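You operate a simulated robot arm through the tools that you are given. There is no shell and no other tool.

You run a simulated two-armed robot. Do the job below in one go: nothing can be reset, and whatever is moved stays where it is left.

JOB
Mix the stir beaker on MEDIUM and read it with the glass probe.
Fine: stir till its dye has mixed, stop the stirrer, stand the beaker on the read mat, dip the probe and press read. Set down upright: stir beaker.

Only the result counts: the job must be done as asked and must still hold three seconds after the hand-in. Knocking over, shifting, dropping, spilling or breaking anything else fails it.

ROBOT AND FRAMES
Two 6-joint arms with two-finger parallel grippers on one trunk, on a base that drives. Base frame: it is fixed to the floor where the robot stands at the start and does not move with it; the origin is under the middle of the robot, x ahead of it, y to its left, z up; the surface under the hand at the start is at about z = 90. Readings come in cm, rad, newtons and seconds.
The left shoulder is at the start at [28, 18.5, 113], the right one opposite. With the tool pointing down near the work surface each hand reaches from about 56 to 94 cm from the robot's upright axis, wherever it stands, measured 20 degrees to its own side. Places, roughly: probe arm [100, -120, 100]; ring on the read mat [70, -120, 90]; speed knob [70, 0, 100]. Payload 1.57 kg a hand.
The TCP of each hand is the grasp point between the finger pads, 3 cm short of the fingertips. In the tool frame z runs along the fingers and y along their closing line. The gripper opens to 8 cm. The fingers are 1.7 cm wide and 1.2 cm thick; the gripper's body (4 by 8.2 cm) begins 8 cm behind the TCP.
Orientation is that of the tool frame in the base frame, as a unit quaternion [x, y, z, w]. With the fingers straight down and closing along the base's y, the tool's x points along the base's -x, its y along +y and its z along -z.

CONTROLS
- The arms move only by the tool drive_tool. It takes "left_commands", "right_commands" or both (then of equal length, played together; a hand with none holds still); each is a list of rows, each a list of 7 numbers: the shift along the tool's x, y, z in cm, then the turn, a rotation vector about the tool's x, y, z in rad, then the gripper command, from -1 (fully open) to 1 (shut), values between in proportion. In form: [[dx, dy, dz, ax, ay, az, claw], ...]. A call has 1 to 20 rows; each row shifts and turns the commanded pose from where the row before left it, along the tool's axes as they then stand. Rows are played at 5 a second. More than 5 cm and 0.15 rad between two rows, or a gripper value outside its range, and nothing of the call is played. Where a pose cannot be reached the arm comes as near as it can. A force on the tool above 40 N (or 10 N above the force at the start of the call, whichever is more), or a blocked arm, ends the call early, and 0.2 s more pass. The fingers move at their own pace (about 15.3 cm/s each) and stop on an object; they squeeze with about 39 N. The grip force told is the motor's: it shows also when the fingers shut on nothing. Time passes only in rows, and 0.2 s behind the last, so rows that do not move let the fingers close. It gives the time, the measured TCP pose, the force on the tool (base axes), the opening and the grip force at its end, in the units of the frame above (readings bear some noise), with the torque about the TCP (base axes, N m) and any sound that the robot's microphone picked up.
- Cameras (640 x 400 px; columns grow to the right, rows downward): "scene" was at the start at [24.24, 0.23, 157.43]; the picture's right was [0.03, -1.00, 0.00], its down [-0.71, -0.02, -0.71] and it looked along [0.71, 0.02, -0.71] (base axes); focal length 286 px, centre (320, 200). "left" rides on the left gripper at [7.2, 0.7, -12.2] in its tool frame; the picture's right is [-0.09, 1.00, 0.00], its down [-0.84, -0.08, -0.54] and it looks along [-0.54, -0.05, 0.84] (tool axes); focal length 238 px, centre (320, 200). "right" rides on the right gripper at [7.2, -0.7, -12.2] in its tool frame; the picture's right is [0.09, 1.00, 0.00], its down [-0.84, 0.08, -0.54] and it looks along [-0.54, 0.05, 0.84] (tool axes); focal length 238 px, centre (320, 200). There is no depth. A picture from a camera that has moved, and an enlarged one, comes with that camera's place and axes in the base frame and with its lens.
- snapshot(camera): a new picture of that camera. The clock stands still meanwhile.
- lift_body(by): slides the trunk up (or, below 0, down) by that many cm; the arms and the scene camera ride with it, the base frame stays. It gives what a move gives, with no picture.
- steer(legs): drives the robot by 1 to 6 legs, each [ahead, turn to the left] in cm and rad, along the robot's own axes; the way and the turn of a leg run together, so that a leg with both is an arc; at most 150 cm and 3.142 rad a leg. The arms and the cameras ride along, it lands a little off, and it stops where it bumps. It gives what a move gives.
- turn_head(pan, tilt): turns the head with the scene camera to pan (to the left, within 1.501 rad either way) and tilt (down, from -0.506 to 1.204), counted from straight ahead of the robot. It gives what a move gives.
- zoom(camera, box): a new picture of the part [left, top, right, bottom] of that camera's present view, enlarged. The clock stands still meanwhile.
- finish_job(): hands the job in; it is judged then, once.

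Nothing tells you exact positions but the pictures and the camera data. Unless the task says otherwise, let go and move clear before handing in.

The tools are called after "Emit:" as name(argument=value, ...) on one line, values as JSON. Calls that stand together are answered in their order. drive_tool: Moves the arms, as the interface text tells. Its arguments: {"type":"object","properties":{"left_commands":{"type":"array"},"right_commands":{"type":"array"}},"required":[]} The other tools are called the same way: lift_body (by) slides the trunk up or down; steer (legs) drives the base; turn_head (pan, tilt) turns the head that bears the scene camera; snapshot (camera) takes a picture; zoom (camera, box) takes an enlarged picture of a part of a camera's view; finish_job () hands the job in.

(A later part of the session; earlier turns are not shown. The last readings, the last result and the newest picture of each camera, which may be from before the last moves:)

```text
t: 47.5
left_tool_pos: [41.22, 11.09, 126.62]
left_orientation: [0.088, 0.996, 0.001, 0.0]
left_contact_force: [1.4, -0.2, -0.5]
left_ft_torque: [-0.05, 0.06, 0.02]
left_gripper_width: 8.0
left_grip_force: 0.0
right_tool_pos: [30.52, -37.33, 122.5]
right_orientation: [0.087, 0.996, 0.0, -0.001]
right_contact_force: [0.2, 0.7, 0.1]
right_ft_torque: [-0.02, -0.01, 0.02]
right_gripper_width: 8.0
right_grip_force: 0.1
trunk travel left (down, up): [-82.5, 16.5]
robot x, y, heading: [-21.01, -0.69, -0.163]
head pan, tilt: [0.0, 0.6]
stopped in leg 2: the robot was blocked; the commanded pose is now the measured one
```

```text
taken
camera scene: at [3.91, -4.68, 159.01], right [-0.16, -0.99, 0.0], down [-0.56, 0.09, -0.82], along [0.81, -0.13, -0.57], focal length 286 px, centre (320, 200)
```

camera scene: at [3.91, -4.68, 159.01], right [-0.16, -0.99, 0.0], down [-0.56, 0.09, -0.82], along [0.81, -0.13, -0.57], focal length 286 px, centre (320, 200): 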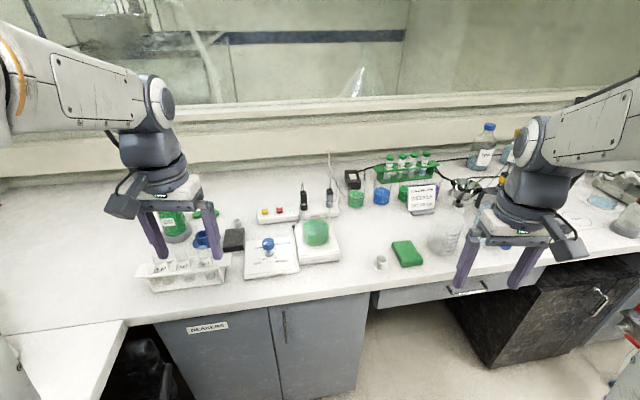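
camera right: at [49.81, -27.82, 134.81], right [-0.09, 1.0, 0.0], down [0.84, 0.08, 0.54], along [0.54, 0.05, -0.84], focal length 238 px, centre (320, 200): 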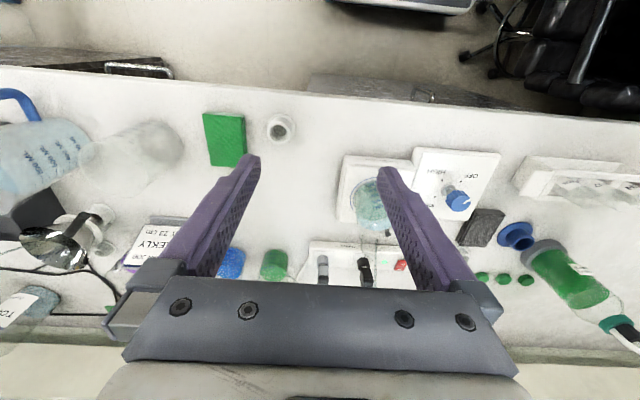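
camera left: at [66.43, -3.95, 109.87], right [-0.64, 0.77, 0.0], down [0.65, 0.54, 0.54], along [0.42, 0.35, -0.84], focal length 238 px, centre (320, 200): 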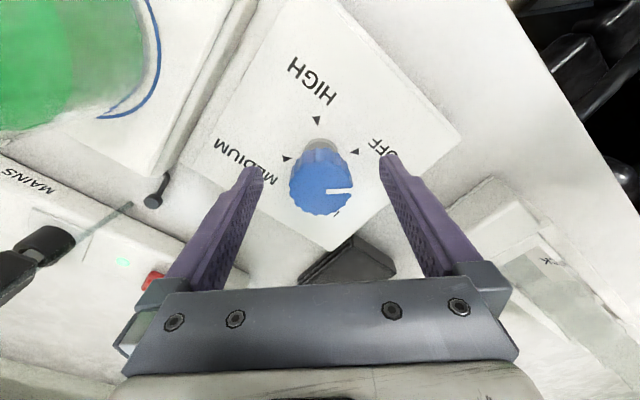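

Turning was blocked at -0.16 rad, so something stands close by. I look left and right to find it.

Emit:
turn_head(pan=1.4, tilt=0.9)

Emit:
snapshot(camera="scene")

Emit:
turn_head(pan=-1.4, tilt=0.9)

Emit:
snapshot(camera="scene")

Emit:
turn_head(pan=0, tilt=1.2)

Emit:
snapshot(camera="scene")

Emit:
snapshot(camera="left")

Emit:
snapshot(camera="right")

```text
t: 49.0
left_tool_pos: [41.21, 10.97, 126.66]
left_orientation: [0.088, 0.996, 0.001, 0.001]
left_contact_force: [0.2, -0.7, -0.2]
left_ft_torque: [-0.01, 0.01, 0.04]
left_gripper_width: 8.02
left_grip_force: 0.0
right_tool_pos: [30.44, -37.26, 122.54]
right_orientation: [0.088, 0.996, 0.0, -0.001]
right_contact_force: [0.3, -0.2, 0.0]
right_ft_torque: [-0.01, 0.0, -0.01]
right_gripper_width: 8.0
right_grip_force: 0.0
trunk travel left (down, up): [-82.5, 16.5]
robot x, y, heading: [-20.82, -0.91, -0.165]
head pan, tilt: [1.4, 0.901]
```

```text
taken
camera scene: at [-2.37, 3.84, 156.54], right [0.94, -0.33, 0.0], down [-0.26, -0.74, -0.62], along [0.2, 0.59, -0.78], focal length 286 px, centre (320, 200)
```

scene: 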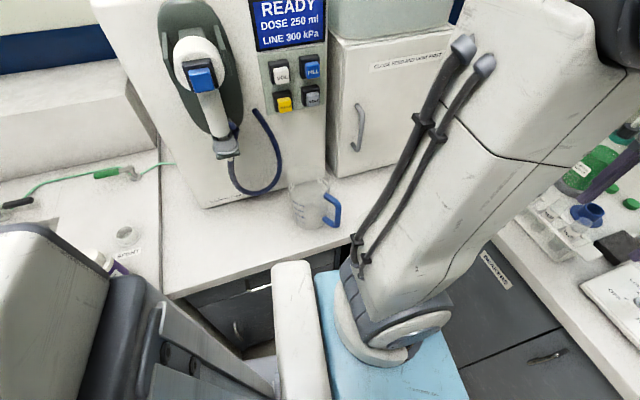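

```text
t: 51.5
left_tool_pos: [41.26, 11.04, 126.67]
left_orientation: [0.088, 0.996, 0.0, 0.0]
left_contact_force: [0.2, 0.4, -0.5]
left_ft_torque: [0.02, 0.05, 0.01]
left_gripper_width: 7.99
left_grip_force: 0.1
right_tool_pos: [30.57, -37.26, 122.46]
right_orientation: [0.088, 0.996, 0.0, -0.001]
right_contact_force: [0.4, -0.2, 0.4]
right_ft_torque: [0.05, 0.03, -0.04]
right_gripper_width: 7.98
right_grip_force: 0.0
trunk travel left (down, up): [-82.5, 16.5]
robot x, y, heading: [-21.19, -0.52, -0.165]
head pan, tilt: [-1.4, 0.901]
```

```text
taken
camera scene: at [-4.78, -10.84, 156.54], right [-1.0, -0.01, 0.0], down [-0.01, 0.78, -0.62], along [0.01, -0.62, -0.78], focal length 286 px, centre (320, 200)
```

scene: 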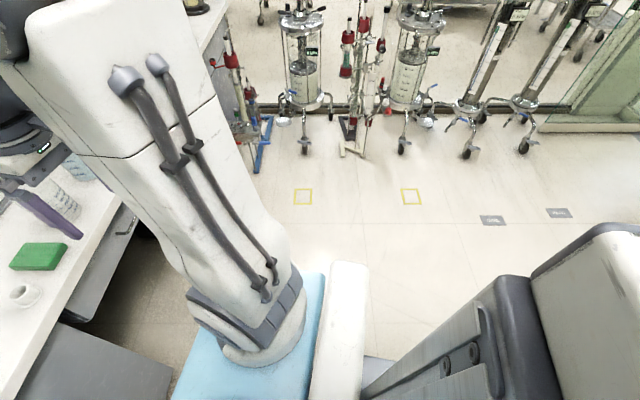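

```text
t: 53.0
left_tool_pos: [41.2, 11.12, 126.6]
left_orientation: [0.089, 0.996, 0.001, 0.0]
left_contact_force: [0.5, -1.0, 0.1]
left_ft_torque: [-0.02, -0.02, 0.02]
left_gripper_width: 8.02
left_grip_force: 0.0
right_tool_pos: [30.5, -37.19, 122.48]
right_orientation: [0.088, 0.996, 0.001, -0.001]
right_contact_force: [-0.1, 0.2, 0.2]
right_ft_torque: [0.0, -0.02, 0.01]
right_gripper_width: 8.01
right_grip_force: 0.1
trunk travel left (down, up): [-82.5, 16.5]
robot x, y, heading: [-20.73, -0.97, -0.165]
head pan, tilt: [0.0, 1.201]
```

```text
taken
camera scene: at [0.67, -4.2, 154.56], right [-0.16, -0.99, 0.0], down [-0.92, 0.15, -0.36], along [0.36, -0.06, -0.93], focal length 286 px, centre (320, 200)
```

scene: 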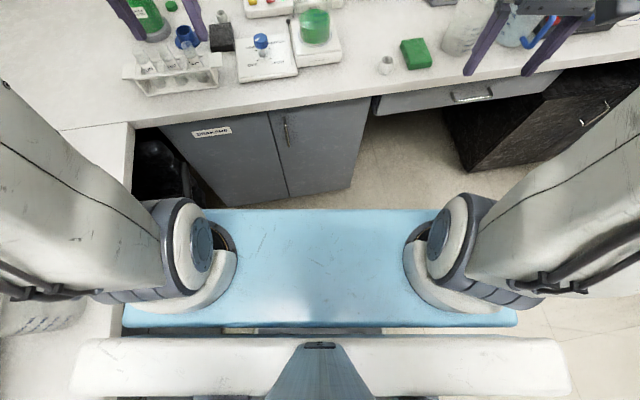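

```text
taken
camera left: at [34.17, 13.03, 138.76], right [0.27, 0.96, 0.0], down [0.81, -0.22, 0.54], along [0.52, -0.14, -0.84], focal length 238 px, centre (320, 200)
```

left: 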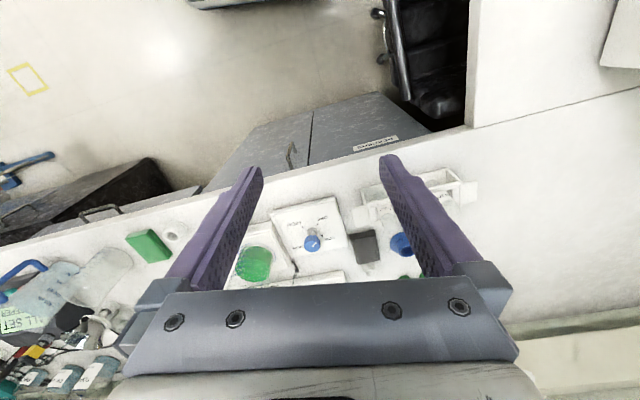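

```text
taken
camera right: at [23.4, -36.54, 134.78], right [0.08, 1.0, 0.0], down [0.84, -0.07, 0.54], along [0.54, -0.04, -0.84], focal length 238 px, centre (320, 200)
```

right: 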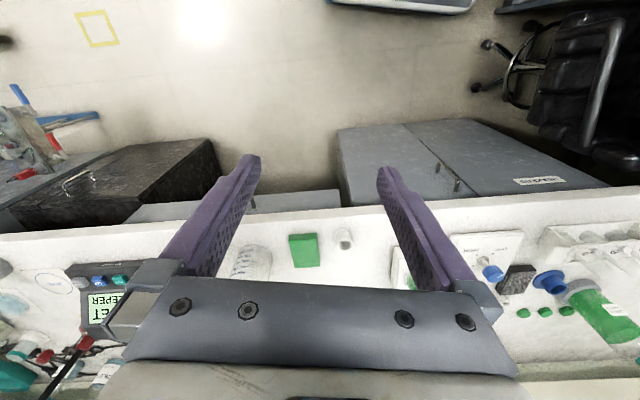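

The left bench edge (about y = 39) runs beside the robot, so its rear corner hits when it turns right in place. Before planning the drive, I zoom on what I can already see of the read mat from here.

Emit:
zoom(camera="right", box=[0, 220, 200, 400])

Emit:
turn_head(pan=-0.35, tilt=0.5)

Emit:
snapshot(camera="scene")

```text
2.22 times, centred on (100, 310) of right
camera zoom: at [23.4, -36.54, 134.78], right [0.08, 1.0, 0.0], down [0.84, -0.07, 0.54], along [0.54, -0.04, -0.84], focal length 530 px, centre (809, -44)
```

zoom: 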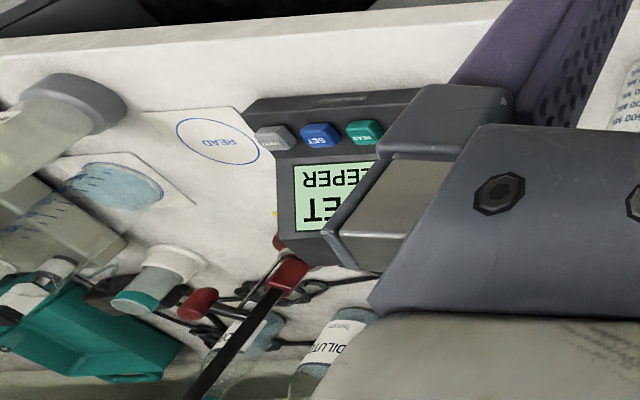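

```text
t: 54.1
left_tool_pos: [41.12, 11.02, 126.5]
left_orientation: [0.089, 0.996, 0.0, 0.0]
left_contact_force: [0.0, -0.2, -0.3]
left_ft_torque: [0.0, 0.03, 0.01]
left_gripper_width: 7.99
left_grip_force: 0.0
right_tool_pos: [30.42, -37.07, 122.46]
right_orientation: [0.088, 0.996, 0.0, 0.0]
right_contact_force: [-0.2, -0.2, 0.8]
right_ft_torque: [0.01, -0.02, -0.01]
right_gripper_width: 8.02
right_grip_force: 0.1
trunk travel left (down, up): [-82.5, 16.5]
robot x, y, heading: [-20.56, -0.98, -0.162]
head pan, tilt: [-0.351, 0.499]
```

```text
taken
camera scene: at [3.08, -7.76, 159.92], right [-0.49, -0.87, 0.0], down [-0.42, 0.24, -0.88], along [0.76, -0.43, -0.48], focal length 286 px, centre (320, 200)
```

scene: 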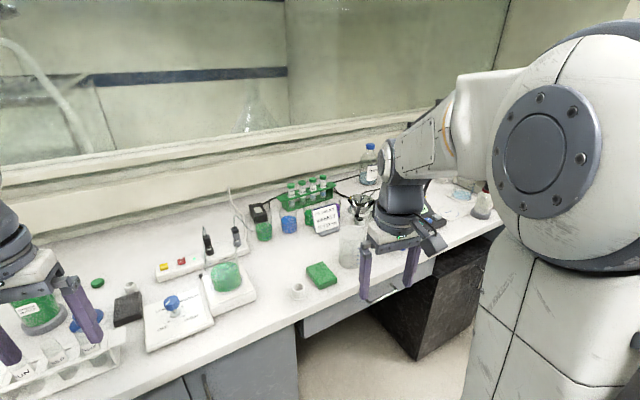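

I can make out the READ ring at about (73, -117), a meter with grey/blue/green buttons just left of it (green at about (71, -94)), and the probe stand behind. To get turning room from the left bench I shuffle backwards with the nose turned slightly left, which walks the robot toward -y.

Emit:
steer(legs=[[0, 0.27], [-40, 0], [-35, 0.2]])

Emit:
turn_head(pan=-1.4, tilt=0.7)

Emit:
snapshot(camera="scene")

Emit:
turn_head(pan=1.4, tilt=0.7)

Emit:
snapshot(camera="scene")

```text
t: 59.4
left_tool_pos: [-45.27, 26.02, 126.56]
left_orientation: [-0.151, 0.989, 0.0, 0.0]
left_contact_force: [-0.7, 0.3, -1.1]
left_ft_torque: [-0.01, 0.03, 0.05]
left_gripper_width: 8.01
left_grip_force: 0.1
right_tool_pos: [-32.41, -21.62, 122.49]
right_orientation: [-0.152, 0.988, -0.001, 0.0]
right_contact_force: [0.0, -0.7, -1.1]
right_ft_torque: [0.03, 0.01, -0.01]
right_gripper_width: 8.01
right_grip_force: 0.0
trunk travel left (down, up): [-82.5, 16.5]
robot x, y, heading: [-94.92, -13.04, 0.319]
head pan, tilt: [-0.351, 0.499]
```

```text
t: 60.6
left_tool_pos: [-45.25, 26.21, 126.64]
left_orientation: [-0.151, 0.989, -0.001, 0.0]
left_contact_force: [-1.3, -0.3, -0.4]
left_ft_torque: [0.01, 0.01, 0.01]
left_gripper_width: 8.0
left_grip_force: 0.0
right_tool_pos: [-32.49, -21.61, 122.54]
right_orientation: [-0.151, 0.989, -0.001, -0.001]
right_contact_force: [1.2, -0.1, 0.8]
right_ft_torque: [0.04, -0.02, -0.01]
right_gripper_width: 8.01
right_grip_force: 0.0
trunk travel left (down, up): [-82.5, 16.5]
robot x, y, heading: [-94.75, -12.87, 0.315]
head pan, tilt: [-1.4, 0.7]
```

```text
taken
camera scene: at [-75.53, -15.38, 158.16], right [-0.88, -0.47, 0.0], down [-0.3, 0.57, -0.77], along [0.36, -0.68, -0.64], focal length 286 px, centre (320, 200)
```

scene: 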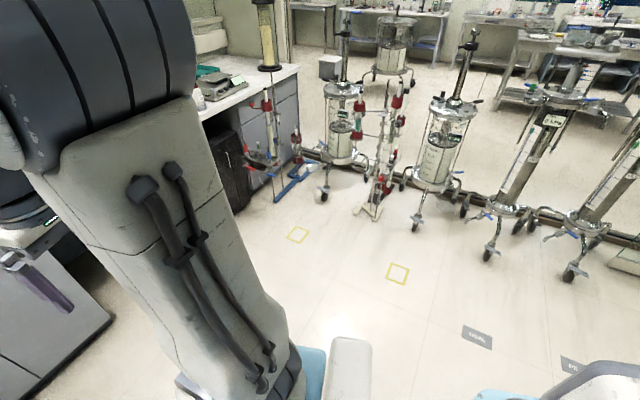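

```text
t: 63.1
left_tool_pos: [-45.28, 26.12, 126.57]
left_orientation: [-0.151, 0.988, -0.001, 0.0]
left_contact_force: [0.1, 0.8, 0.2]
left_ft_torque: [0.03, -0.01, 0.01]
left_gripper_width: 8.01
left_grip_force: 0.0
right_tool_pos: [-32.55, -21.67, 122.53]
right_orientation: [-0.152, 0.988, 0.0, -0.001]
right_contact_force: [0.1, 0.1, 0.1]
right_ft_torque: [-0.01, -0.01, 0.01]
right_gripper_width: 7.99
right_grip_force: 0.1
trunk travel left (down, up): [-82.5, 16.5]
robot x, y, heading: [-94.67, -12.94, 0.315]
head pan, tilt: [1.4, 0.7]
```

```text
taken
camera scene: at [-80.73, 0.53, 158.15], right [0.99, 0.14, 0.0], down [0.09, -0.64, -0.76], along [-0.11, 0.76, -0.64], focal length 286 px, centre (320, 200)
```

scene: 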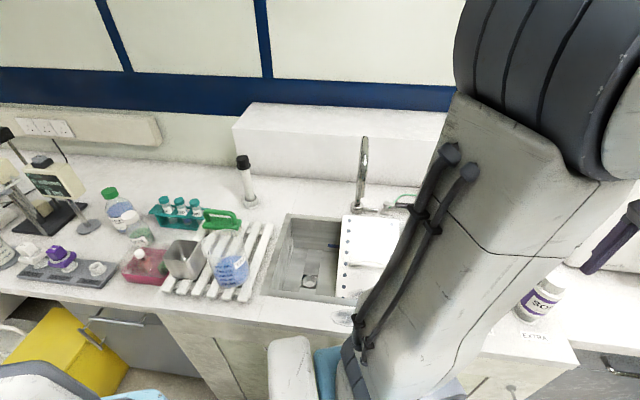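

The left bench continues behind, while the floor to the right is free up to about y = -180. Now I turn slightly right, roll forward, straighten and stop at about (0, -28) in front of the stir plate, where I can turn freely afterwards.

Emit:
steer(legs=[[0, -0.65], [46, 0], [0, 0.34]])

Emit:
turn_head(pan=0, tilt=0.8)

Emit:
snapshot(camera="scene")

```text
t: 68.7
left_tool_pos: [8.52, -7.49, 126.67]
left_orientation: [0.011, 1.0, -0.001, 0.0]
left_contact_force: [0.1, 0.4, 0.1]
left_ft_torque: [0.04, -0.01, 0.03]
left_gripper_width: 8.01
left_grip_force: 0.1
right_tool_pos: [5.43, -56.84, 122.5]
right_orientation: [0.011, 1.0, 0.0, -0.001]
right_contact_force: [-0.2, -0.2, 0.0]
right_ft_torque: [0.01, -0.02, 0.0]
right_gripper_width: 8.01
right_grip_force: 0.1
trunk travel left (down, up): [-82.5, 16.5]
robot x, y, heading: [-50.99, -28.68, -0.01]
head pan, tilt: [1.4, 0.7]
```

```text
t: 70.3
left_tool_pos: [8.63, -7.46, 126.58]
left_orientation: [0.011, 1.0, 0.0, 0.0]
left_contact_force: [0.8, -0.2, 0.3]
left_ft_torque: [0.01, -0.01, 0.0]
left_gripper_width: 8.0
left_grip_force: 0.1
right_tool_pos: [5.4, -56.82, 122.57]
right_orientation: [0.013, 1.0, 0.0, -0.001]
right_contact_force: [0.4, -0.7, -0.5]
right_ft_torque: [0.01, 0.02, 0.02]
right_gripper_width: 8.0
right_grip_force: 0.1
trunk travel left (down, up): [-82.5, 16.5]
robot x, y, heading: [-50.52, -28.76, -0.011]
head pan, tilt: [0.0, 0.799]
```

```text
taken
camera scene: at [-26.66, -28.74, 157.33], right [-0.01, -1.0, 0.0], down [-0.72, 0.01, -0.7], along [0.7, -0.01, -0.72], focal length 286 px, centre (320, 200)
```

scene: 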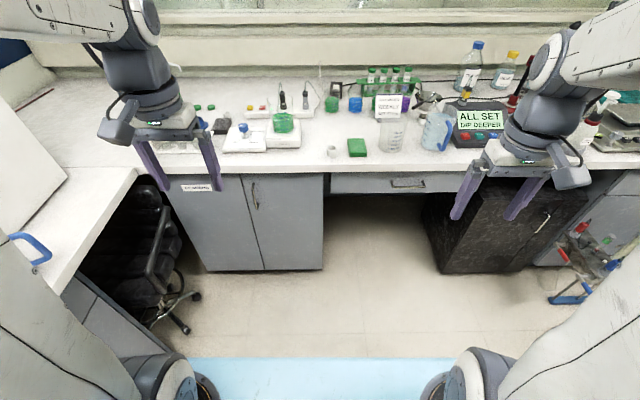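

The display shows "ALL SET / DIP DEEPER". I zoom on the meter, mat and probe from here.

Emit:
zoom(camera="scene", box=[400, 40, 640, 190])

Emit:
steer(legs=[[0, -1.571], [68, 0], [0, 1.571], [25, 0]])

Emit:
snapshot(camera="scene")

```text
2.67 times, centred on (520, 115) of scene
camera zoom: at [-26.66, -28.74, 157.33], right [-0.01, -1.0, 0.0], down [-0.72, 0.01, -0.7], along [0.7, -0.01, -0.72], focal length 762 px, centre (-213, 427)
```

zoom: 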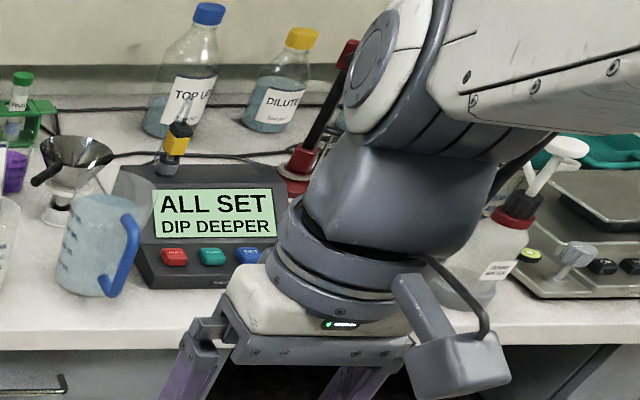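

```text
t: 83.1
left_tool_pos: [32.96, -72.5, 126.62]
left_orientation: [-0.002, 1.0, 0.0, 0.0]
left_contact_force: [0.1, 0.8, -0.8]
left_ft_torque: [0.0, 0.0, -0.01]
left_gripper_width: 7.99
left_grip_force: 0.0
right_tool_pos: [31.03, -121.93, 122.52]
right_orientation: [-0.003, 1.0, 0.001, 0.0]
right_contact_force: [0.3, 0.3, -0.1]
right_ft_torque: [-0.02, -0.01, -0.02]
right_gripper_width: 8.0
right_grip_force: 0.0
trunk travel left (down, up): [-82.5, 16.5]
robot x, y, heading: [-25.78, -95.1, 0.019]
head pan, tilt: [0.0, 0.799]
```

```text
taken
camera scene: at [-1.67, -94.71, 157.33], right [0.02, -1.0, 0.0], down [-0.72, -0.01, -0.7], along [0.7, 0.01, -0.72], focal length 286 px, centre (320, 200)
```

scene: 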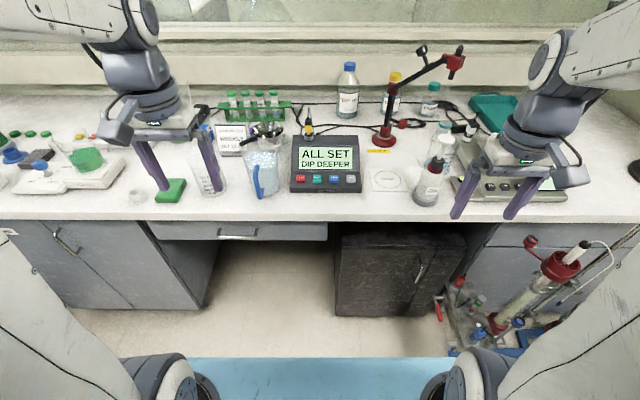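

The drive went well; the robot is at (-26, -95) facing the meter and the read mat. I zoom in on the meter, mat, probe arm and neighbours.

Emit:
zoom(camera="scene", box=[280, 30, 480, 210])

Emit:
zoom(camera="scene", box=[280, 125, 400, 205])

Emit:
zoom(camera="scene", box=[360, 40, 480, 160])

Emit:
snapshot(camera="right")

Emit:
snapshot(camera="left")

```text
2.22 times, centred on (380, 120) of scene
camera zoom: at [-1.67, -94.71, 157.33], right [0.02, -1.0, 0.0], down [-0.72, -0.01, -0.7], along [0.7, 0.01, -0.72], focal length 635 px, centre (187, 378)
```

zoom: 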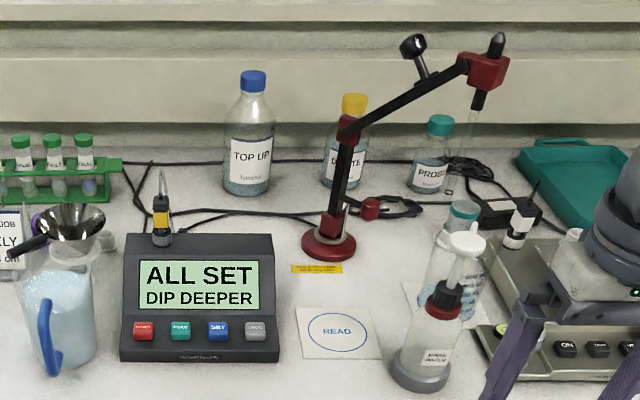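

```text
5.00 times, centred on (340, 165) of scene
camera zoom: at [-1.67, -94.71, 157.33], right [0.02, -1.0, 0.0], down [-0.72, -0.01, -0.7], along [0.7, 0.01, -0.72], focal length 1430 px, centre (220, 375)
```

zoom: 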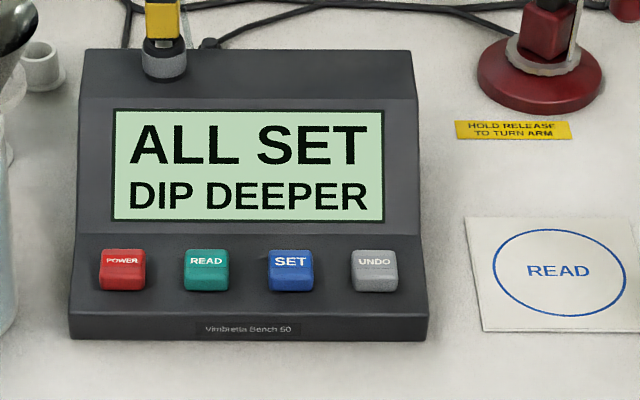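

```text
3.33 times, centred on (420, 100) of scene
camera zoom: at [-1.67, -94.71, 157.33], right [0.02, -1.0, 0.0], down [-0.72, -0.01, -0.7], along [0.7, 0.01, -0.72], focal length 953 px, centre (-13, 533)
```

zoom: 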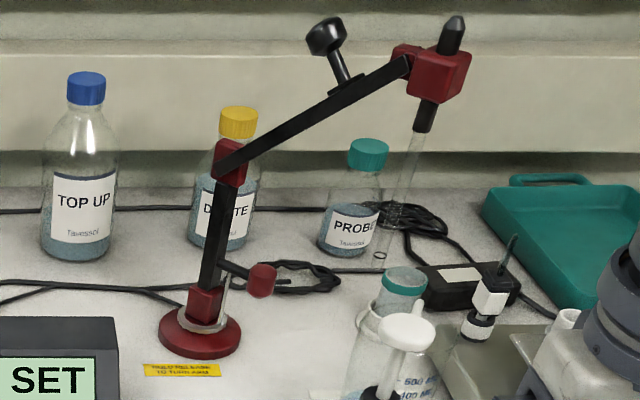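

```text
taken
camera right: at [24.02, -122.52, 134.79], right [-0.1, 1.0, 0.0], down [0.84, 0.08, 0.54], along [0.54, 0.05, -0.84], focal length 238 px, centre (320, 200)
```

right: 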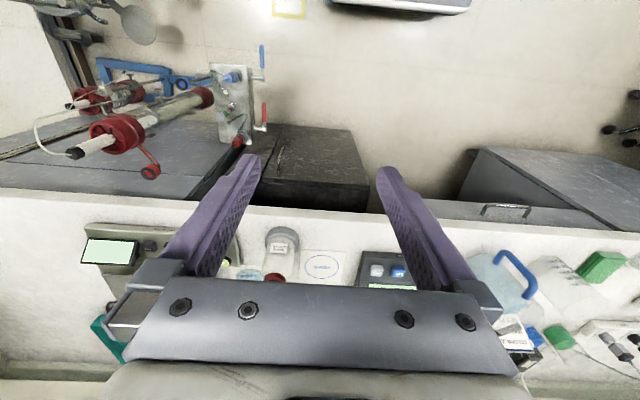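

```text
taken
camera left: at [25.74, -71.79, 138.77], right [0.09, 1.0, 0.0], down [0.84, -0.07, 0.54], along [0.54, -0.05, -0.84], focal length 238 px, centre (320, 200)
```

left: 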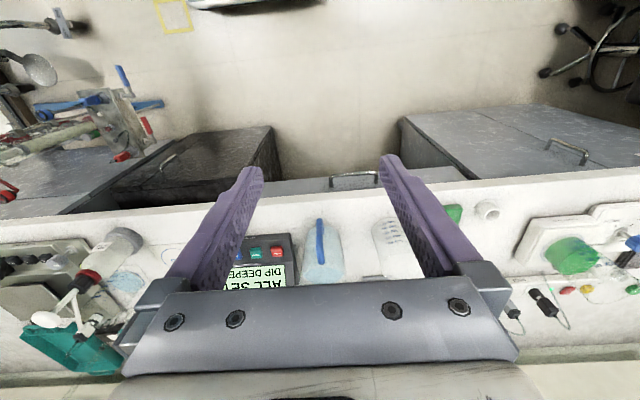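

I see a probe stand: base at about (99, -119.5), post up to about z = 112, a boom pointing right to a head holding the glass probe, a label "HOLD RELEASE TO TURN ARM" and a READ (teal) button. I zoom in strongly on the arm's parts to understand release, handle and probe.

Emit:
zoom(camera="scene", box=[395, 38, 475, 88])

Emit:
zoom(camera="scene", box=[370, 75, 450, 155])

Emit:
steer(legs=[[18, 0]])

Emit:
turn_head(pan=-0.15, tilt=0.55)

Emit:
snapshot(camera="scene")

```text
8.00 times, centred on (435, 63) of scene
camera zoom: at [-1.67, -94.71, 157.33], right [0.02, -1.0, 0.0], down [-0.72, -0.01, -0.7], along [0.7, 0.01, -0.72], focal length 2288 px, centre (-600, 1296)
```

zoom: 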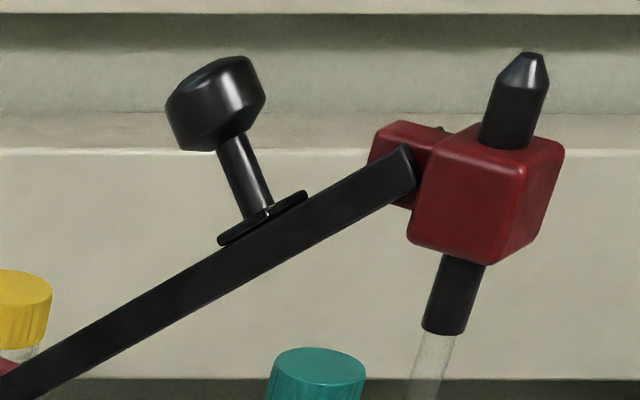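

```text
5.00 times, centred on (410, 115) of scene
camera zoom: at [-1.67, -94.71, 157.33], right [0.02, -1.0, 0.0], down [-0.72, -0.01, -0.7], along [0.7, 0.01, -0.72], focal length 1430 px, centre (-130, 625)
```

zoom: 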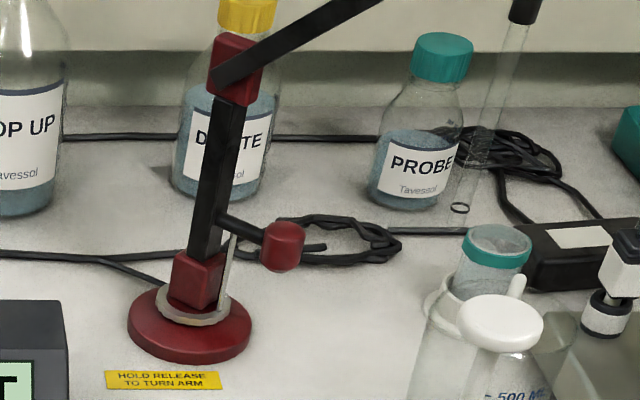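

```text
t: 84.6
left_tool_pos: [51.19, -72.33, 126.63]
left_orientation: [-0.001, 1.0, 0.0, 0.0]
left_contact_force: [-0.2, 0.5, -0.3]
left_ft_torque: [-0.03, 0.03, 0.0]
left_gripper_width: 7.99
left_grip_force: 0.1
right_tool_pos: [49.1, -121.72, 122.47]
right_orientation: [0.0, 1.0, 0.0, -0.001]
right_contact_force: [-1.1, 0.1, -0.2]
right_ft_torque: [-0.02, -0.02, 0.05]
right_gripper_width: 7.99
right_grip_force: 0.0
trunk travel left (down, up): [-82.5, 16.5]
robot x, y, heading: [-7.61, -94.92, 0.015]
head pan, tilt: [0.0, 0.799]
```

```text
t: 85.3
left_tool_pos: [50.99, -72.33, 126.63]
left_orientation: [-0.001, 1.0, 0.0, 0.0]
left_contact_force: [0.4, -0.2, 0.2]
left_ft_torque: [-0.02, -0.03, -0.02]
left_gripper_width: 8.03
left_grip_force: 0.1
right_tool_pos: [49.03, -121.59, 122.55]
right_orientation: [-0.002, 1.0, 0.0, 0.0]
right_contact_force: [0.7, 0.1, 0.3]
right_ft_torque: [-0.02, -0.03, 0.0]
right_gripper_width: 8.01
right_grip_force: 0.1
trunk travel left (down, up): [-82.5, 16.5]
robot x, y, heading: [-7.81, -94.68, 0.015]
head pan, tilt: [-0.15, 0.55]
```

```text
taken
camera scene: at [17.25, -95.8, 159.46], right [-0.13, -0.99, 0.0], down [-0.52, 0.07, -0.85], along [0.84, -0.11, -0.52], focal length 286 px, centre (320, 200)
```

scene: 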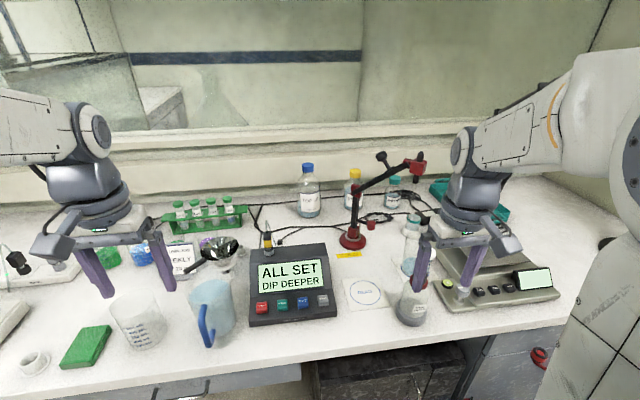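

The red barrel on a side rod low on the post looks like the release, and the boom carries a knob handle and a pivoted probe head. I zoom in from this second viewpoint to triangulate them.

Emit:
zoom(camera="scene", box=[330, 140, 450, 260])

Emit:
zoom(camera="scene", box=[240, 230, 480, 340])

Emit:
snapshot(camera="right")

Emit:
snapshot(camera="left")

```text
3.33 times, centred on (390, 200) of scene
camera zoom: at [17.25, -95.8, 159.46], right [-0.13, -0.99, 0.0], down [-0.52, 0.07, -0.85], along [0.84, -0.11, -0.52], focal length 953 px, centre (87, 200)
```

zoom: 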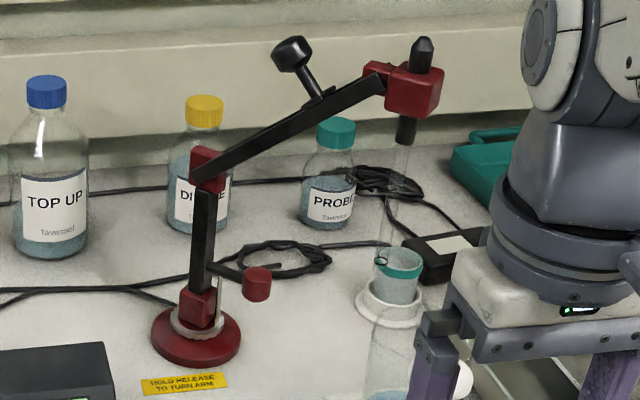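

```text
2.67 times, centred on (360, 285) of scene
camera zoom: at [17.25, -95.8, 159.46], right [-0.13, -0.99, 0.0], down [-0.52, 0.07, -0.85], along [0.84, -0.11, -0.52], focal length 762 px, centre (213, -27)
```

zoom: 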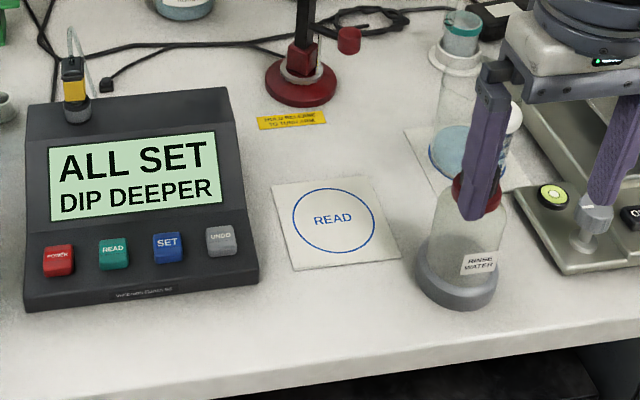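

```text
taken
camera right: at [42.04, -122.34, 134.77], right [-0.09, 1.0, 0.0], down [0.84, 0.08, 0.54], along [0.54, 0.05, -0.84], focal length 238 px, centre (320, 200)
```

right: 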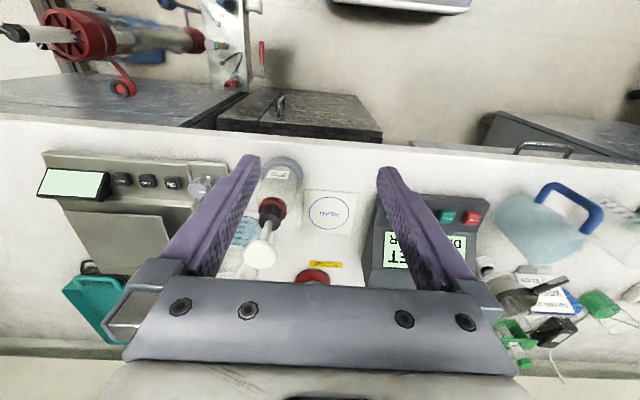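

```text
taken
camera left: at [43.88, -71.61, 138.75], right [0.09, 1.0, 0.0], down [0.84, -0.08, 0.54], along [0.54, -0.05, -0.84], focal length 238 px, centre (320, 200)
```

left: 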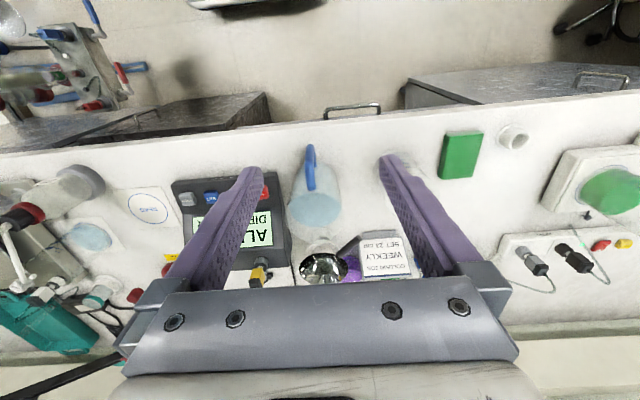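

The head seems to sit near (87, -133, 125) with the probe tip about z = 107, with the boom pitched up from an elbow at z = 112. I zoom harder on the release and the head to see how they work.

Emit:
zoom(camera="scene", box=[370, 210, 418, 255])

Emit:
zoom(camera="scene", box=[380, 145, 450, 200])

Emit:
zoom(camera="scene", box=[375, 170, 435, 230])

```text
8.89 times, centred on (394, 232) of scene
camera zoom: at [17.25, -95.8, 159.46], right [-0.13, -0.99, 0.0], down [-0.52, 0.07, -0.85], along [0.84, -0.11, -0.52], focal length 2542 px, centre (-338, -89)
```

zoom: 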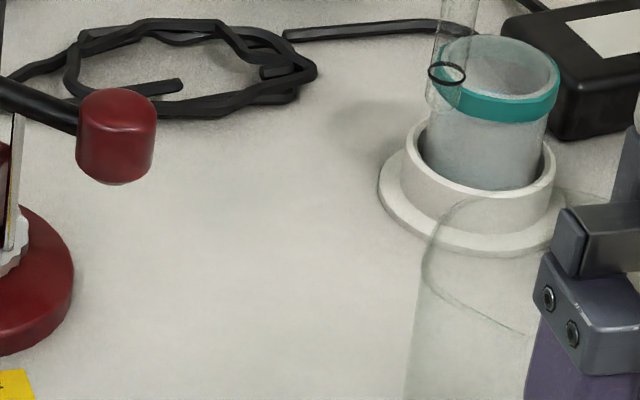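

```text
7.27 times, centred on (415, 172) of scene
camera zoom: at [17.25, -95.8, 159.46], right [-0.13, -0.99, 0.0], down [-0.52, 0.07, -0.85], along [0.84, -0.11, -0.52], focal length 2080 px, centre (-371, 400)
```

zoom: 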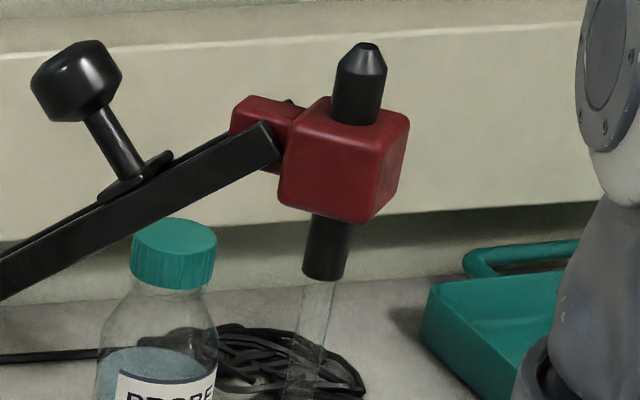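

```text
6.67 times, centred on (405, 200) of scene
camera zoom: at [17.25, -95.8, 159.46], right [-0.13, -0.99, 0.0], down [-0.52, 0.07, -0.85], along [0.84, -0.11, -0.52], focal length 1906 px, centre (-247, 200)
```

zoom: 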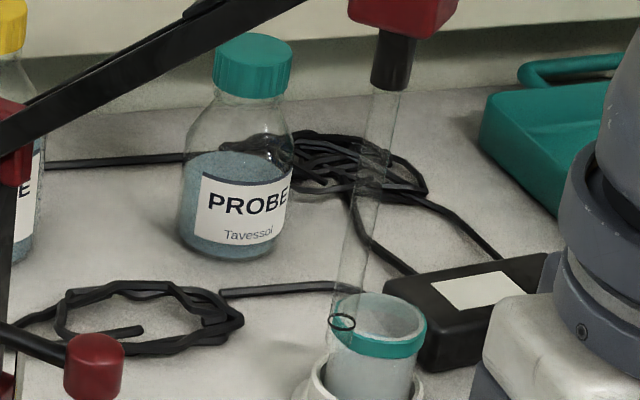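

The probe hangs over or near a parking vial; its depth is still uncertain, so I bring the left wrist camera closer, tilted forward, for a side view of the stand.

Emit:
drive_tool(left_commands=[[-1.2, -3.3, 0, 0, 0, 0, -1], [-1.2, -3.3, 0, 0, 0, 0, -1], [-1.2, -3.3, 0, 0, -0.12, 0, -1], [-1.2, -3.3, 0, 0, -0.12, 0, -1], [-1, -3.3, 0, 0, -0.12, 0, -1], [-1, -3.3, 0, 0, -0.12, 0, -1], [0, 0, 0, 0, -0.12, 0, -1], [0, 0, 0, 0, 0, 0, -1]])

Emit:
snapshot(camera="left")

Emit:
snapshot(camera="scene")

```text
t: 87.1
left_tool_pos: [57.78, -92.12, 127.25]
left_orientation: [0.0, 0.955, 0.0, 0.297]
left_contact_force: [0.8, -0.1, -0.6]
left_ft_torque: [-0.02, -0.04, -0.01]
left_gripper_width: 8.0
left_grip_force: 0.0
right_tool_pos: [49.13, -121.75, 122.49]
right_orientation: [-0.001, 1.0, 0.0, 0.0]
right_contact_force: [0.7, -0.3, 0.5]
right_ft_torque: [0.02, 0.02, 0.02]
right_gripper_width: 8.0
right_grip_force: 0.0
trunk travel left (down, up): [-82.5, 16.5]
robot x, y, heading: [-7.75, -94.84, 0.017]
head pan, tilt: [-0.15, 0.55]
```

```text
taken
camera left: at [44.83, -91.36, 133.14], right [0.07, 1.0, 0.05], down [0.38, -0.08, 0.92], along [0.92, -0.05, -0.39], focal length 238 px, centre (320, 200)
```

left: 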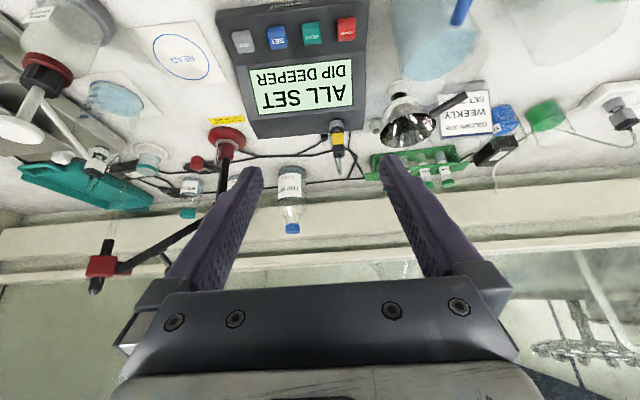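

```text
taken
camera scene: at [17.23, -95.79, 159.47], right [-0.13, -0.99, 0.0], down [-0.52, 0.07, -0.85], along [0.84, -0.11, -0.52], focal length 286 px, centre (320, 200)
```

scene: 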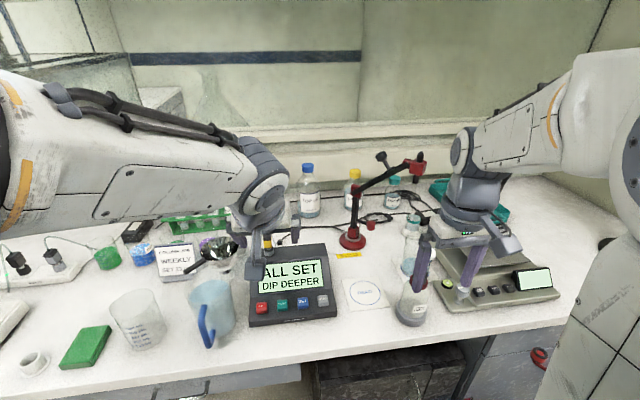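

The side view fixes the probe head at about (84, -131.6, 126). I zoom into this view for the tip, boom and release.

Emit:
zoom(camera="left", box=[60, 120, 260, 310])

Emit:
zoom(camera="left", box=[120, 100, 260, 200])

Emit:
zoom(camera="left", box=[0, 0, 260, 200])

```text
2.11 times, centred on (160, 215) of left
camera zoom: at [44.83, -91.36, 133.14], right [0.07, 1.0, 0.05], down [0.38, -0.08, 0.92], along [0.92, -0.05, -0.39], focal length 502 px, centre (657, 168)
```

zoom: 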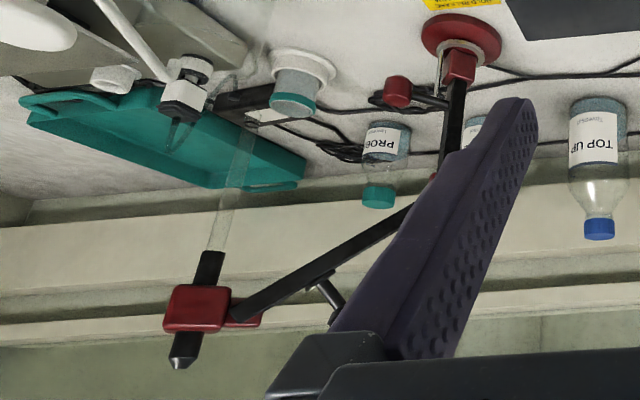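

```text
4.00 times, centred on (190, 150) of left
camera zoom: at [44.83, -91.36, 133.14], right [0.07, 1.0, 0.05], down [0.38, -0.08, 0.92], along [0.92, -0.05, -0.39], focal length 953 px, centre (840, 400)
```

zoom: 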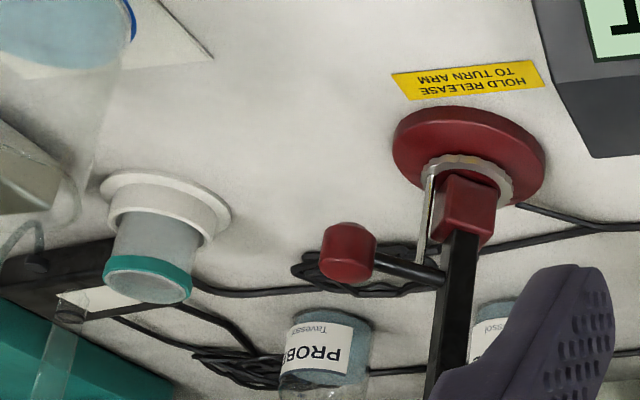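

```text
2.00 times, centred on (130, 100) of left
camera zoom: at [44.83, -91.36, 133.14], right [0.07, 1.0, 0.05], down [0.38, -0.08, 0.92], along [0.92, -0.05, -0.39], focal length 477 px, centre (700, 400)
```

zoom: 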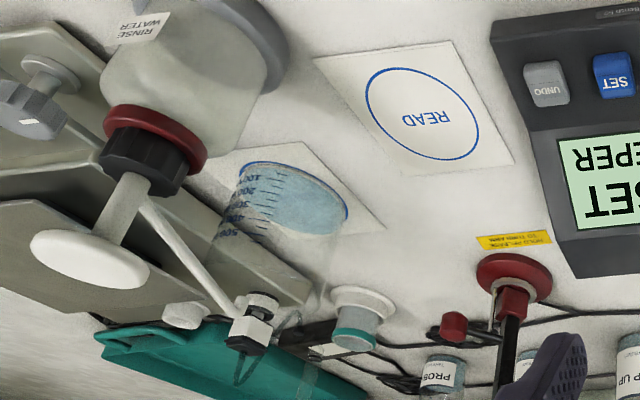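

Now the layout is clear: the boom points from the post (98.5, -119.3) over a rinse beaker near (80, -134), with the tip at z about 108, and the release barrel sits near (92, -123, 101). Turning the boom about 44 degrees clockwise and pitching it down would put the probe in a beaker on the READ ring at about (74, -117.5). First I fetch the beaker: restore the left hand and drive back to the stir plate.

Emit:
drive_tool(left_commands=[[0, 0, 0, 0, 0.12, 0, -1], [0, 0, 0, 0, 0.12, 0, -1], [0, 0, 0, 0, 0.12, 0, -1], [0, 0, 0, 0, 0.12, 0, -1], [0, 0, 0, 0, 0.12, 0, -1], [1.2, 3.3, 0, 0, 0, 0, -1], [1.2, 3.3, 0, 0, 0, 0, -1], [1.2, 3.3, 0, 0, 0, 0, -1], [1.2, 3.3, 0, 0, 0, 0, -1], [1, 3.3, 0, 0, 0, 0, -1], [1, 3.3, 0, 0, 0, 0, -1], [0, 0, 0, 0, 0, 0, -1]])

Emit:
steer(legs=[[-38, 0], [0, 1.55], [68, 0], [0, -1.567], [45, 0]])

Emit:
turn_head(pan=0, tilt=0.8)

Emit:
snapshot(camera="scene")

Emit:
snapshot(camera="right")

```text
t: 89.7
left_tool_pos: [51.14, -72.38, 127.32]
left_orientation: [-0.001, 1.0, 0.0, 0.0]
left_contact_force: [-0.5, -0.1, 0.1]
left_ft_torque: [-0.04, 0.04, 0.02]
left_gripper_width: 8.01
left_grip_force: 0.1
right_tool_pos: [49.03, -121.78, 122.52]
right_orientation: [0.0, 1.0, 0.0, -0.001]
right_contact_force: [0.5, 0.0, 0.2]
right_ft_torque: [-0.03, 0.02, 0.0]
right_gripper_width: 8.02
right_grip_force: 0.0
trunk travel left (down, up): [-82.5, 16.5]
robot x, y, heading: [-7.72, -94.86, 0.011]
head pan, tilt: [-0.15, 0.55]
```

```text
t: 105.4
left_tool_pos: [56.91, -3.27, 127.27]
left_orientation: [-0.009, 1.0, 0.0, 0.0]
left_contact_force: [-0.4, -0.2, -0.3]
left_ft_torque: [0.0, -0.04, 0.0]
left_gripper_width: 8.0
left_grip_force: 0.1
right_tool_pos: [55.75, -52.74, 122.56]
right_orientation: [-0.008, 1.0, 0.0, -0.001]
right_contact_force: [-0.5, 0.2, -0.2]
right_ft_torque: [-0.01, -0.02, 0.0]
right_gripper_width: 7.99
right_grip_force: 0.0
trunk travel left (down, up): [-82.5, 16.5]
robot x, y, heading: [-1.46, -26.85, 0.031]
head pan, tilt: [-0.15, 0.55]
```

```text
t: 106.2
left_tool_pos: [56.91, -3.42, 127.17]
left_orientation: [-0.008, 1.0, 0.0, 0.0]
left_contact_force: [-0.1, -0.6, 1.1]
left_ft_torque: [-0.01, -0.01, 0.01]
left_gripper_width: 8.03
left_grip_force: 0.0
right_tool_pos: [55.6, -52.65, 122.45]
right_orientation: [-0.008, 1.0, 0.0, -0.001]
right_contact_force: [-0.4, -0.2, 0.0]
right_ft_torque: [-0.02, 0.01, -0.01]
right_gripper_width: 8.02
right_grip_force: 0.0
trunk travel left (down, up): [-82.5, 16.5]
robot x, y, heading: [-1.73, -26.54, 0.031]
head pan, tilt: [0.0, 0.799]
```

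```text
taken
camera scene: at [22.62, -25.88, 157.33], right [0.03, -1.0, 0.0], down [-0.72, -0.02, -0.7], along [0.7, 0.02, -0.72], focal length 286 px, centre (320, 200)
```

scene: 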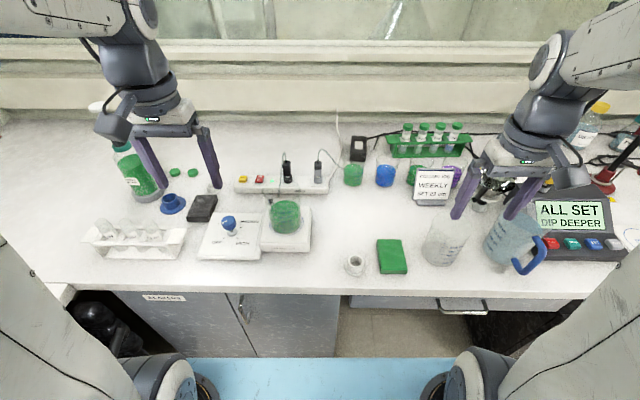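

```text
taken
camera right: at [48.62, -53.43, 134.77], right [-0.11, 0.99, 0.0], down [0.84, 0.09, 0.54], along [0.54, 0.06, -0.84], focal length 238 px, centre (320, 200)
```

right: 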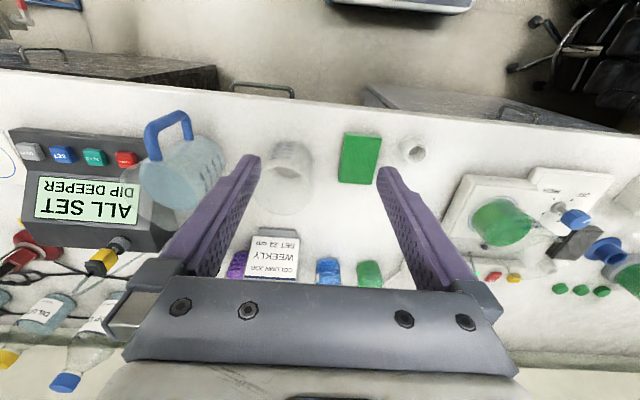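

The robot stands at (-1.6, -26.7) with the green beaker ahead to the left. I zoom with both cameras to fix the beaker's centre, rim and wall.

Emit:
zoom(camera="scene", box=[240, 170, 330, 260])

Emit:
zoom(camera="right", box=[420, 150, 600, 290])

```text
4.44 times, centred on (285, 215) of scene
camera zoom: at [22.62, -25.88, 157.33], right [0.03, -1.0, 0.0], down [-0.72, -0.02, -0.7], along [0.7, 0.02, -0.72], focal length 1271 px, centre (476, 133)
```

zoom: 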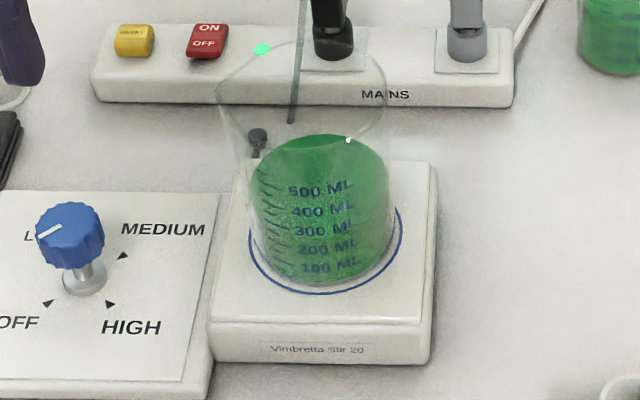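

```text
2.86 times, centred on (510, 220) of right
camera zoom: at [48.62, -53.43, 134.77], right [-0.11, 0.99, 0.0], down [0.84, 0.09, 0.54], along [0.54, 0.06, -0.84], focal length 681 px, centre (-223, 143)
```

zoom: 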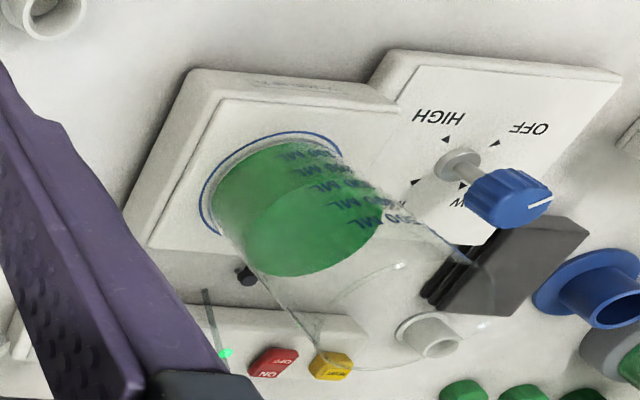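

I take the beaker centre to be about (75.3, -14.5), outer diameter about 9.5 cm (too wide for the 8 cm jaws), rim about z = 106 and liquid about z = 100. I will pinch the rim wall at its near-left side with the right hand, one finger inside; first I clear the left hand away and hover the right hand there to look.

Emit:
drive_tool(left_commands=[[0, 3.6, 0, 0, 0, 0, -1], [0, 3.6, 0, 0, 0, 0, -1], [0, 3.6, 0, 0, 0, 0, -1], [0, 3.6, 0, 0, 0, 0, -1], [0, 3.6, 0, 0, 0, 0, -1], [0, 0, 0, 0, 0, 0, -1], [0, 0, 0, 0, 0, 0, -1], [0, 0, 0, 0, 0, 0, -1], [0, 0, 0, 0, 0, 0, -1], [0, 0, 0, 0, 0, 0, -1], [0, 0, 0, 0, 0, 0, -1], [0, 0, 0, 0, 0, 0, -1], [0, 0, 0, 0, 0, 0, -1], [0, 0, 0, 0, 0, 0, -1], [0, 0, 0, 0, 0, 0, -1], [0, 0, 0, 0, 0, 0, -1], [0, 0, 0, 0, 0, 0, -1], [0, 0, 0, 0, 0, 0, -1]], right_commands=[[-1.61, 3.72, 0, 0, 0, 0, -1], [-1.61, 3.72, 0, 0, 0, 0, -1], [-1.61, 3.72, 0, 0, 0, 0, -1], [-1.61, 3.72, 0, 0, 0, 0, -1], [-1.61, 3.72, 0, 0, 0, 0, -1], [-1.61, 3.72, 0, 0, 0, 0, -1], [-1.61, 3.72, 0, 0, 0, 0, -1], [-1.61, 3.72, 0, 0, 0, 0, -1], [-1.61, 3.72, 0, 0, 0, 0, -1], [-1.61, 3.72, 0, 0, 0, 0, -1], [-1.61, 3.72, 0, 0, 0, 0, -1], [0, 0, 0, 0, 0, -0.126, -1], [0, 0, 0, 0, 0, -0.126, -1], [0, 0, 0, 0, 0, -0.126, -1], [0, 0, 0, 0, 0, -0.126, -1], [0, 0, 0, 0, 0, -0.126, -1], [0, 0, 0, 0, 0, -0.126, -1], [0, 0, 0, 0, 0, 0, -1]])

Emit:
snapshot(camera="right")

Emit:
snapshot(camera="scene")

```text
t: 110.0
left_tool_pos: [56.74, 14.73, 127.48]
left_orientation: [-0.007, 1.0, 0.0, 0.0]
left_contact_force: [-1.0, -0.1, 0.5]
left_ft_torque: [0.01, -0.02, 0.0]
left_gripper_width: 8.02
left_grip_force: 0.0
right_tool_pos: [72.71, -11.47, 122.43]
right_orientation: [-0.378, 0.926, 0.001, 0.0]
right_contact_force: [0.0, -0.4, -0.2]
right_ft_torque: [-0.02, 0.0, 0.01]
right_gripper_width: 7.99
right_grip_force: 0.1
trunk travel left (down, up): [-82.5, 16.5]
robot x, y, heading: [-1.7, -26.65, 0.028]
head pan, tilt: [0.0, 0.799]
```

```text
taken
camera right: at [68.17, -16.89, 134.77], right [-0.76, 0.65, 0.0], down [0.55, 0.64, 0.54], along [0.35, 0.41, -0.84], focal length 238 px, centre (320, 200)
```

right: 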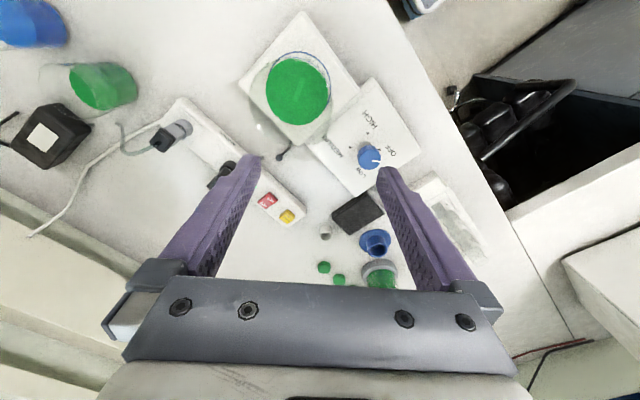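

```text
taken
camera scene: at [22.61, -25.87, 157.33], right [0.03, -1.0, 0.0], down [-0.72, -0.02, -0.7], along [0.7, 0.02, -0.72], focal length 286 px, centre (320, 200)
```

scene: 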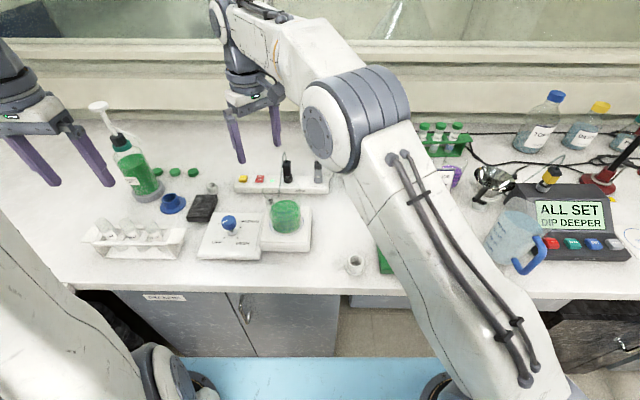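

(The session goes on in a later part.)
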